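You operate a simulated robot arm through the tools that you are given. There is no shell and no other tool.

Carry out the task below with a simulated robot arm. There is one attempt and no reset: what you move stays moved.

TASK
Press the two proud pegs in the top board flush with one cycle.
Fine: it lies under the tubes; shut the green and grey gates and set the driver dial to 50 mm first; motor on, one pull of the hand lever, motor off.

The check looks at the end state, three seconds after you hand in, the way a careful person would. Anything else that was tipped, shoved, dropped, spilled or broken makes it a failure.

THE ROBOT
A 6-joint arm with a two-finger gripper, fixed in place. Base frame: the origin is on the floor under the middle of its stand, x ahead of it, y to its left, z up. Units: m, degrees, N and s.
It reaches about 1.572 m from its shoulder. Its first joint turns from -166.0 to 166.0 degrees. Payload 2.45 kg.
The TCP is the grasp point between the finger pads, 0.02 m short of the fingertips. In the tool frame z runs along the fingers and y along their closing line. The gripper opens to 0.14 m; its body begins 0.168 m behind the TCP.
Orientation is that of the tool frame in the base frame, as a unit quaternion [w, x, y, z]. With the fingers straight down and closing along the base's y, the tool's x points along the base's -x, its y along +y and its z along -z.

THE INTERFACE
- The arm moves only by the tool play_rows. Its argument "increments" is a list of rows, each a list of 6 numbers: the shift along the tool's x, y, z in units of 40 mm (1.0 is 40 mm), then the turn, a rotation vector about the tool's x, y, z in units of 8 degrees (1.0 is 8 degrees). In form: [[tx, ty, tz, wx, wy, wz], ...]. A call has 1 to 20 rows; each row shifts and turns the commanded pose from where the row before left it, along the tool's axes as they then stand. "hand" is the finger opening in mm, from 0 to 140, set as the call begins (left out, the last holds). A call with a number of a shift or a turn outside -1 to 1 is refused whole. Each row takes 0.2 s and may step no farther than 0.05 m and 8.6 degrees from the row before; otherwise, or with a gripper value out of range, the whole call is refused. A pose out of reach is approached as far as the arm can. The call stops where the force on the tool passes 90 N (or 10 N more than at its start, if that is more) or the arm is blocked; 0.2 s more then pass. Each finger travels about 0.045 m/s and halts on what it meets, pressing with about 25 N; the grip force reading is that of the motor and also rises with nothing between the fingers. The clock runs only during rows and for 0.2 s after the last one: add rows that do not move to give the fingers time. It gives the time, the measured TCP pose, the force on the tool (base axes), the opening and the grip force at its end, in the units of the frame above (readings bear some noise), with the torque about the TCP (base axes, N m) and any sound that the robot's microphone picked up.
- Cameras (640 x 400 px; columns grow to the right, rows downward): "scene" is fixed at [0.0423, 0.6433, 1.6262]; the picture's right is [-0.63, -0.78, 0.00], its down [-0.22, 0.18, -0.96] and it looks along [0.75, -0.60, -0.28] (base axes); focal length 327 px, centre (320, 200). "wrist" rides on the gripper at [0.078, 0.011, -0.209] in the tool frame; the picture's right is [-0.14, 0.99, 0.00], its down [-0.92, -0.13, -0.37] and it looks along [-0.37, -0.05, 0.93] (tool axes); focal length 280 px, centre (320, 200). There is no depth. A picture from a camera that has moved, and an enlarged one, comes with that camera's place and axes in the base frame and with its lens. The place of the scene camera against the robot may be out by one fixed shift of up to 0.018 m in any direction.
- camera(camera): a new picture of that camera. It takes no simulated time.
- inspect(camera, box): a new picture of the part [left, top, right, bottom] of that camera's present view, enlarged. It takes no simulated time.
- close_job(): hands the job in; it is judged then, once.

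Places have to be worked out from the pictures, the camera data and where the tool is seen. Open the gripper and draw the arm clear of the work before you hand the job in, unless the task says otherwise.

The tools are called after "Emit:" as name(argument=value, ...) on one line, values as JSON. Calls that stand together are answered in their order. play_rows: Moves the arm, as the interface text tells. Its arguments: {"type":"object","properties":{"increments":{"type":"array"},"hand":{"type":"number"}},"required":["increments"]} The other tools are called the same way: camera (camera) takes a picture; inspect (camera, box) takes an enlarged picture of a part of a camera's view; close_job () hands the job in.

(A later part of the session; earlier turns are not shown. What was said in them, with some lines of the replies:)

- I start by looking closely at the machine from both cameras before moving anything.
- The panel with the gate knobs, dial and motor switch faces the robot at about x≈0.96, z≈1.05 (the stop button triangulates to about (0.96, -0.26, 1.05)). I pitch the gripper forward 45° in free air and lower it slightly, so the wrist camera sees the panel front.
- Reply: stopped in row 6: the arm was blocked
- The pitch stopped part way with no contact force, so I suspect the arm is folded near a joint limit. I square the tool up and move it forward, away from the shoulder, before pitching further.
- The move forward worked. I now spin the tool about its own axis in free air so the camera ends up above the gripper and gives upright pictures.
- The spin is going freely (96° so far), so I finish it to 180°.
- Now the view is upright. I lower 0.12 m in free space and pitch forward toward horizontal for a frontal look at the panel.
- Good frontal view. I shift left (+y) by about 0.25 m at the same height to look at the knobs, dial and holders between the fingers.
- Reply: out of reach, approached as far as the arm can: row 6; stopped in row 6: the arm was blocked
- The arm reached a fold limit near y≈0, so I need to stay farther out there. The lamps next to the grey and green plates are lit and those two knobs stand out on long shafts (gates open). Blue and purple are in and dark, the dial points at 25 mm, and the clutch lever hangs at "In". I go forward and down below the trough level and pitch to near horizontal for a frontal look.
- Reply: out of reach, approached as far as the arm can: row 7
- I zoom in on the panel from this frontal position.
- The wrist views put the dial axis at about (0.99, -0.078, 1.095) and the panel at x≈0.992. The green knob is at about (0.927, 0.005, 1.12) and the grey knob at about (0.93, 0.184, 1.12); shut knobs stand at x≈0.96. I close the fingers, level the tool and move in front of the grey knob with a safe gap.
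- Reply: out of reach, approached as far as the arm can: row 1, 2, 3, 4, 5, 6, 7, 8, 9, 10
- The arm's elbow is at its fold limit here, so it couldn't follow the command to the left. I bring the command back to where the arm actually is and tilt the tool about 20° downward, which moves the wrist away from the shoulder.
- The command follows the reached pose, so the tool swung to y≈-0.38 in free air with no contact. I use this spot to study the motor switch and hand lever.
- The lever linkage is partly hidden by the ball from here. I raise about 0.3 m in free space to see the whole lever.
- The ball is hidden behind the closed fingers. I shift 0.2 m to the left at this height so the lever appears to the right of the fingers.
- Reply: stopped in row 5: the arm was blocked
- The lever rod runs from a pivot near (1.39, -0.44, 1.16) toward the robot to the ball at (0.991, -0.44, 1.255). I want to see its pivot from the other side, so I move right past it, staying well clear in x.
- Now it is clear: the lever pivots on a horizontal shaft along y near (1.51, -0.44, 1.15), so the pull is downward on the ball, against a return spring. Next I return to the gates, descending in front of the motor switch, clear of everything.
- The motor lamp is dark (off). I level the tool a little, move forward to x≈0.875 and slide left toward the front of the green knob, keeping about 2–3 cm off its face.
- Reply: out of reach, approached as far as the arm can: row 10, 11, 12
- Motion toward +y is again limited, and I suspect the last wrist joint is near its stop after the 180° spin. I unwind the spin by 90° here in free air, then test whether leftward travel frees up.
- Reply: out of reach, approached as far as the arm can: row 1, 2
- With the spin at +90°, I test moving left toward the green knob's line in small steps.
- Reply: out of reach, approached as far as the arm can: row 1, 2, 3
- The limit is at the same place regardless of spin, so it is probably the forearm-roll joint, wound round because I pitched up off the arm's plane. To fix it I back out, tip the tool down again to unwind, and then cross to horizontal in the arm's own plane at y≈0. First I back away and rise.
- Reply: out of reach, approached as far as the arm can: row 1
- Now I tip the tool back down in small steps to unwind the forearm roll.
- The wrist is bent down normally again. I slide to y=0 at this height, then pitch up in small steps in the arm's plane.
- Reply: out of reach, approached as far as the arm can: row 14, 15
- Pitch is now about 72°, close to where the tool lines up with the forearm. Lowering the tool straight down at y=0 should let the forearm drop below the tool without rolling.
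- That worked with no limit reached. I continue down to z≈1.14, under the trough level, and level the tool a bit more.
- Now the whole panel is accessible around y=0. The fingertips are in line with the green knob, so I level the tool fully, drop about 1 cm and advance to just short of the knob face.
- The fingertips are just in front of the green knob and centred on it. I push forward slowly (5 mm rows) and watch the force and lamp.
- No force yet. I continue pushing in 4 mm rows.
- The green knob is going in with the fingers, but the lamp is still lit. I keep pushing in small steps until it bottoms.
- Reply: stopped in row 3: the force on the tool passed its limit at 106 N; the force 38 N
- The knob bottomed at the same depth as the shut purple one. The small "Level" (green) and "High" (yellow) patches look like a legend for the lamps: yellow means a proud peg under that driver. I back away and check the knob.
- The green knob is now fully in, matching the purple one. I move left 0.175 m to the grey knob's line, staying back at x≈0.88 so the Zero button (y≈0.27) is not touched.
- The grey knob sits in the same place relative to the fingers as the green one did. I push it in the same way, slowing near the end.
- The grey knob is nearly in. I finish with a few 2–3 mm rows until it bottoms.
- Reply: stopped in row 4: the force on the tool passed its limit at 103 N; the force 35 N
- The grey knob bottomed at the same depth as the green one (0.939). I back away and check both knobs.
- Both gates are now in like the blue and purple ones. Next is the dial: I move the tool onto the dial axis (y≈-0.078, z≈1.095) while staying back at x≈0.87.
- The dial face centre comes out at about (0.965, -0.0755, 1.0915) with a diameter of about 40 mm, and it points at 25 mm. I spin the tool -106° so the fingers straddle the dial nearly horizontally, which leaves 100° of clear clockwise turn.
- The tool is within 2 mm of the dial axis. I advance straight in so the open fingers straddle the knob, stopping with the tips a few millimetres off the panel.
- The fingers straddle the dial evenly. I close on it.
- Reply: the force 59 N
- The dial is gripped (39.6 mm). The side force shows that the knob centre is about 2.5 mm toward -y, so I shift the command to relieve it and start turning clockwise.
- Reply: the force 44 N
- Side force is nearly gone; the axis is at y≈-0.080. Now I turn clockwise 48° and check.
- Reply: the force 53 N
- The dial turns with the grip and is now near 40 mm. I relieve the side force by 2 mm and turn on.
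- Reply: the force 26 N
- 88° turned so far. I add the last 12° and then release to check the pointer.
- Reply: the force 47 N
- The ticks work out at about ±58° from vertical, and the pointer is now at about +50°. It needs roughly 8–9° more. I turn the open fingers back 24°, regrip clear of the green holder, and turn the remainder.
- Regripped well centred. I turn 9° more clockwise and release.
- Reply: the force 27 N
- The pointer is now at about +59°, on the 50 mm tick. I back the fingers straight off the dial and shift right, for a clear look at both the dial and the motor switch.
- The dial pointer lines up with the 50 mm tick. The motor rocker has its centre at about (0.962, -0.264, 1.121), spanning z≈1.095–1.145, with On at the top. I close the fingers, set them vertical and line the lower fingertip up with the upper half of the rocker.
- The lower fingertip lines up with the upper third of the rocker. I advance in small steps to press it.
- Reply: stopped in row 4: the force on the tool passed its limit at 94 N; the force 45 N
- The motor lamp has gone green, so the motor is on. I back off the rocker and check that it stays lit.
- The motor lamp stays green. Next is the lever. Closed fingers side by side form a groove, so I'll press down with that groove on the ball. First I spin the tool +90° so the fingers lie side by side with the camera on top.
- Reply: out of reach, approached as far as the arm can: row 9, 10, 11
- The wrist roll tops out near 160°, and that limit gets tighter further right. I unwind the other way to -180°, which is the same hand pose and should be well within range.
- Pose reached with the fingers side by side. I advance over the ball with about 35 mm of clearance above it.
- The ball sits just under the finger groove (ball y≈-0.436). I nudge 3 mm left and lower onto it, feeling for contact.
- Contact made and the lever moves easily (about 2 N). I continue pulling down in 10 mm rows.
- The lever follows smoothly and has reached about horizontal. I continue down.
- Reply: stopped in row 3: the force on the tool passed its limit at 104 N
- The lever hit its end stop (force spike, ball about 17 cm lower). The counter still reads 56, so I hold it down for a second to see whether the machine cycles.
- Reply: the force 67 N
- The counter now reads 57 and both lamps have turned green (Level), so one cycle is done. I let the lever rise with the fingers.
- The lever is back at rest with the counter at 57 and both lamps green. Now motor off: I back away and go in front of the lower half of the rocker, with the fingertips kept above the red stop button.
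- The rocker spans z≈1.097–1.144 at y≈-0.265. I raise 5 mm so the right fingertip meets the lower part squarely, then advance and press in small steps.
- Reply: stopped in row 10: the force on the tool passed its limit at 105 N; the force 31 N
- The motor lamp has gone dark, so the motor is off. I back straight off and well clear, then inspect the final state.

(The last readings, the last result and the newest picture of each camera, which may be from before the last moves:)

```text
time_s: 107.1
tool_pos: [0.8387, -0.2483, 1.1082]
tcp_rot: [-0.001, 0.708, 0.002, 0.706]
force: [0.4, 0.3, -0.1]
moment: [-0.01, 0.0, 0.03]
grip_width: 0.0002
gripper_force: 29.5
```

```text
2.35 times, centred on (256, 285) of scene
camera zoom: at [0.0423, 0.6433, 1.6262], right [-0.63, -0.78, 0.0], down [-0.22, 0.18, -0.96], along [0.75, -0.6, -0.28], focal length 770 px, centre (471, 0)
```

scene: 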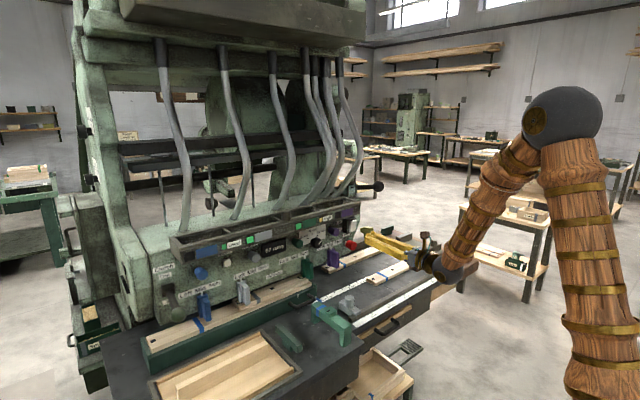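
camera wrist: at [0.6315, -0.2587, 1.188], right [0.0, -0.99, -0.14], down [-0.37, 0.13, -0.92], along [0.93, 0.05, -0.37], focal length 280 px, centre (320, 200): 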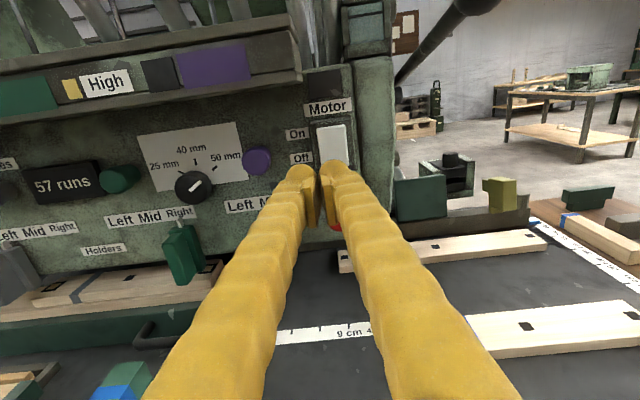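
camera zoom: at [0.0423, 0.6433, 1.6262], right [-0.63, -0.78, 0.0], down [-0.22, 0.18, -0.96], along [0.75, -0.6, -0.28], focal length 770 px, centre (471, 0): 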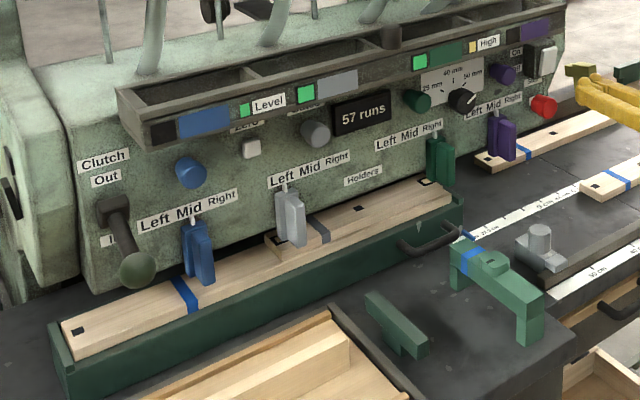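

Everything reads as required: 57 runs, grey and green lamps at Level, motor lamp dark, lever up, and nothing else disturbed. I draw the arm up and back, clear of the work, and open the gripper.

Emit:
play_rows(increments=[[0, 0, -0.5, 0, 0, 0], [0.8, 0.4, -0.2, 0, 0, 0], [0.8, 0.4, -0.2, 0, 0, 0], [0.8, 0.4, -0.2, 0, 0, 0], [0.8, 0.4, -0.2, 0, 0, 0], [0.8, 0.4, -0.2, 0, 0, 0], [0.8, 0.4, -0.2, 0, 0, 0]])

Emit:
play_rows(hand=120, increments=[[0, 0, 0, 0, 0, 0], [0, 0, 0, 0, 0, 0], [0, 0, 0, 0, 0, 0], [0, 0, 0, 0, 0, 0], [0, 0, 0, 0, 0, 0], [0, 0, 0, 0, 0, 0], [0, 0, 0, 0, 0, 0], [0, 0, 0, 0, 0, 0]])

Emit:
camera(camera="wrist")

Emit:
camera(camera="scene")

Emit:
inspect(camera="scene", box=[200, 200, 392, 320])

```text
time_s: 108.7
tool_pos: [0.7729, -0.3449, 1.2983]
tcp_rot: [-0.001, 0.708, 0.001, 0.707]
force: [-0.5, 0.9, 0.9]
moment: [0.02, 0.01, 0.0]
grip_width: 0.0
gripper_force: 29.1
```

```text
time_s: 110.5
tool_pos: [0.7712, -0.3445, 1.2994]
tcp_rot: [-0.001, 0.708, 0.001, 0.706]
force: [0.3, 0.4, 1.8]
moment: [-0.01, 0.0, 0.01]
grip_width: 0.1201
gripper_force: 0.1
```

```text
taken
camera wrist: at [0.5641, -0.3555, 1.3796], right [0.0, -0.99, -0.14], down [-0.37, 0.13, -0.92], along [0.93, 0.05, -0.37], focal length 280 px, centre (320, 200)
```

wrist: 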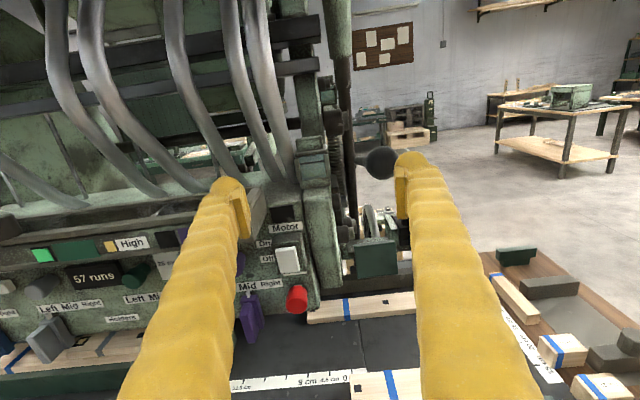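

```text
taken
```

scene: 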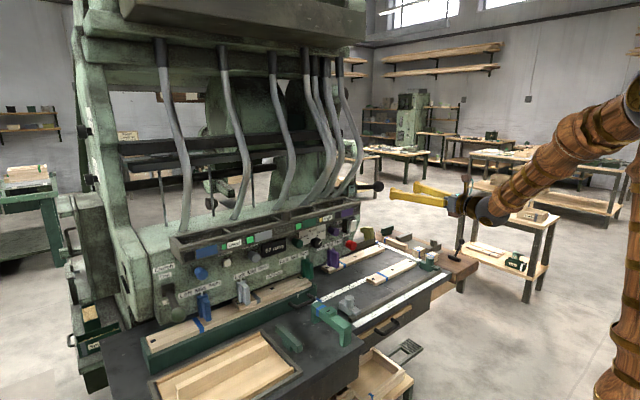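

```text
3.33 times, centred on (296, 260) of scene
camera zoom: at [0.0423, 0.6433, 1.6262], right [-0.63, -0.78, 0.0], down [-0.22, 0.18, -0.96], along [0.75, -0.6, -0.28], focal length 1091 px, centre (400, 0)
```

zoom: 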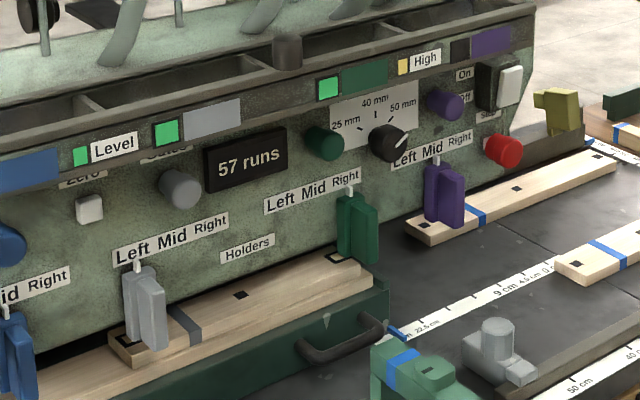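

The arm is clear with the gripper open. The motor lamp is dark, the lever is at rest, the counter shows exactly one run more (57), both lamps show Level, and nothing else has moved. I hand the job in.

Emit:
close_job()

```text
The job is handed in.
```

I pressed the two proud pegs with a single cycle and handed the job in. I never saw the pegs themselves, because the holders cover them. That they are flush rests on the grey and green lamps, which both changed from High (yellow) to Level (green) after the cycle.

- **Gates:** I pushed the green and grey knobs fully in, to the same depth as the blue and purple ones. There is no open/shut label on the machine, so I took pushed in to mean shut.
- **Driver dial:** I turned it from 25 mm to 50 mm, and the pointer lines up with the 50 mm tick.
- **Cycle:** Motor on, one pull of the hand lever to its end stop. The run counter went from 56 to 57, and the lever sprang back to rest.
- **Motor:** It is off, with the motor lamp dark.

In the last pictures nothing else had moved, and the arm is clear of the machine with the gripper open.
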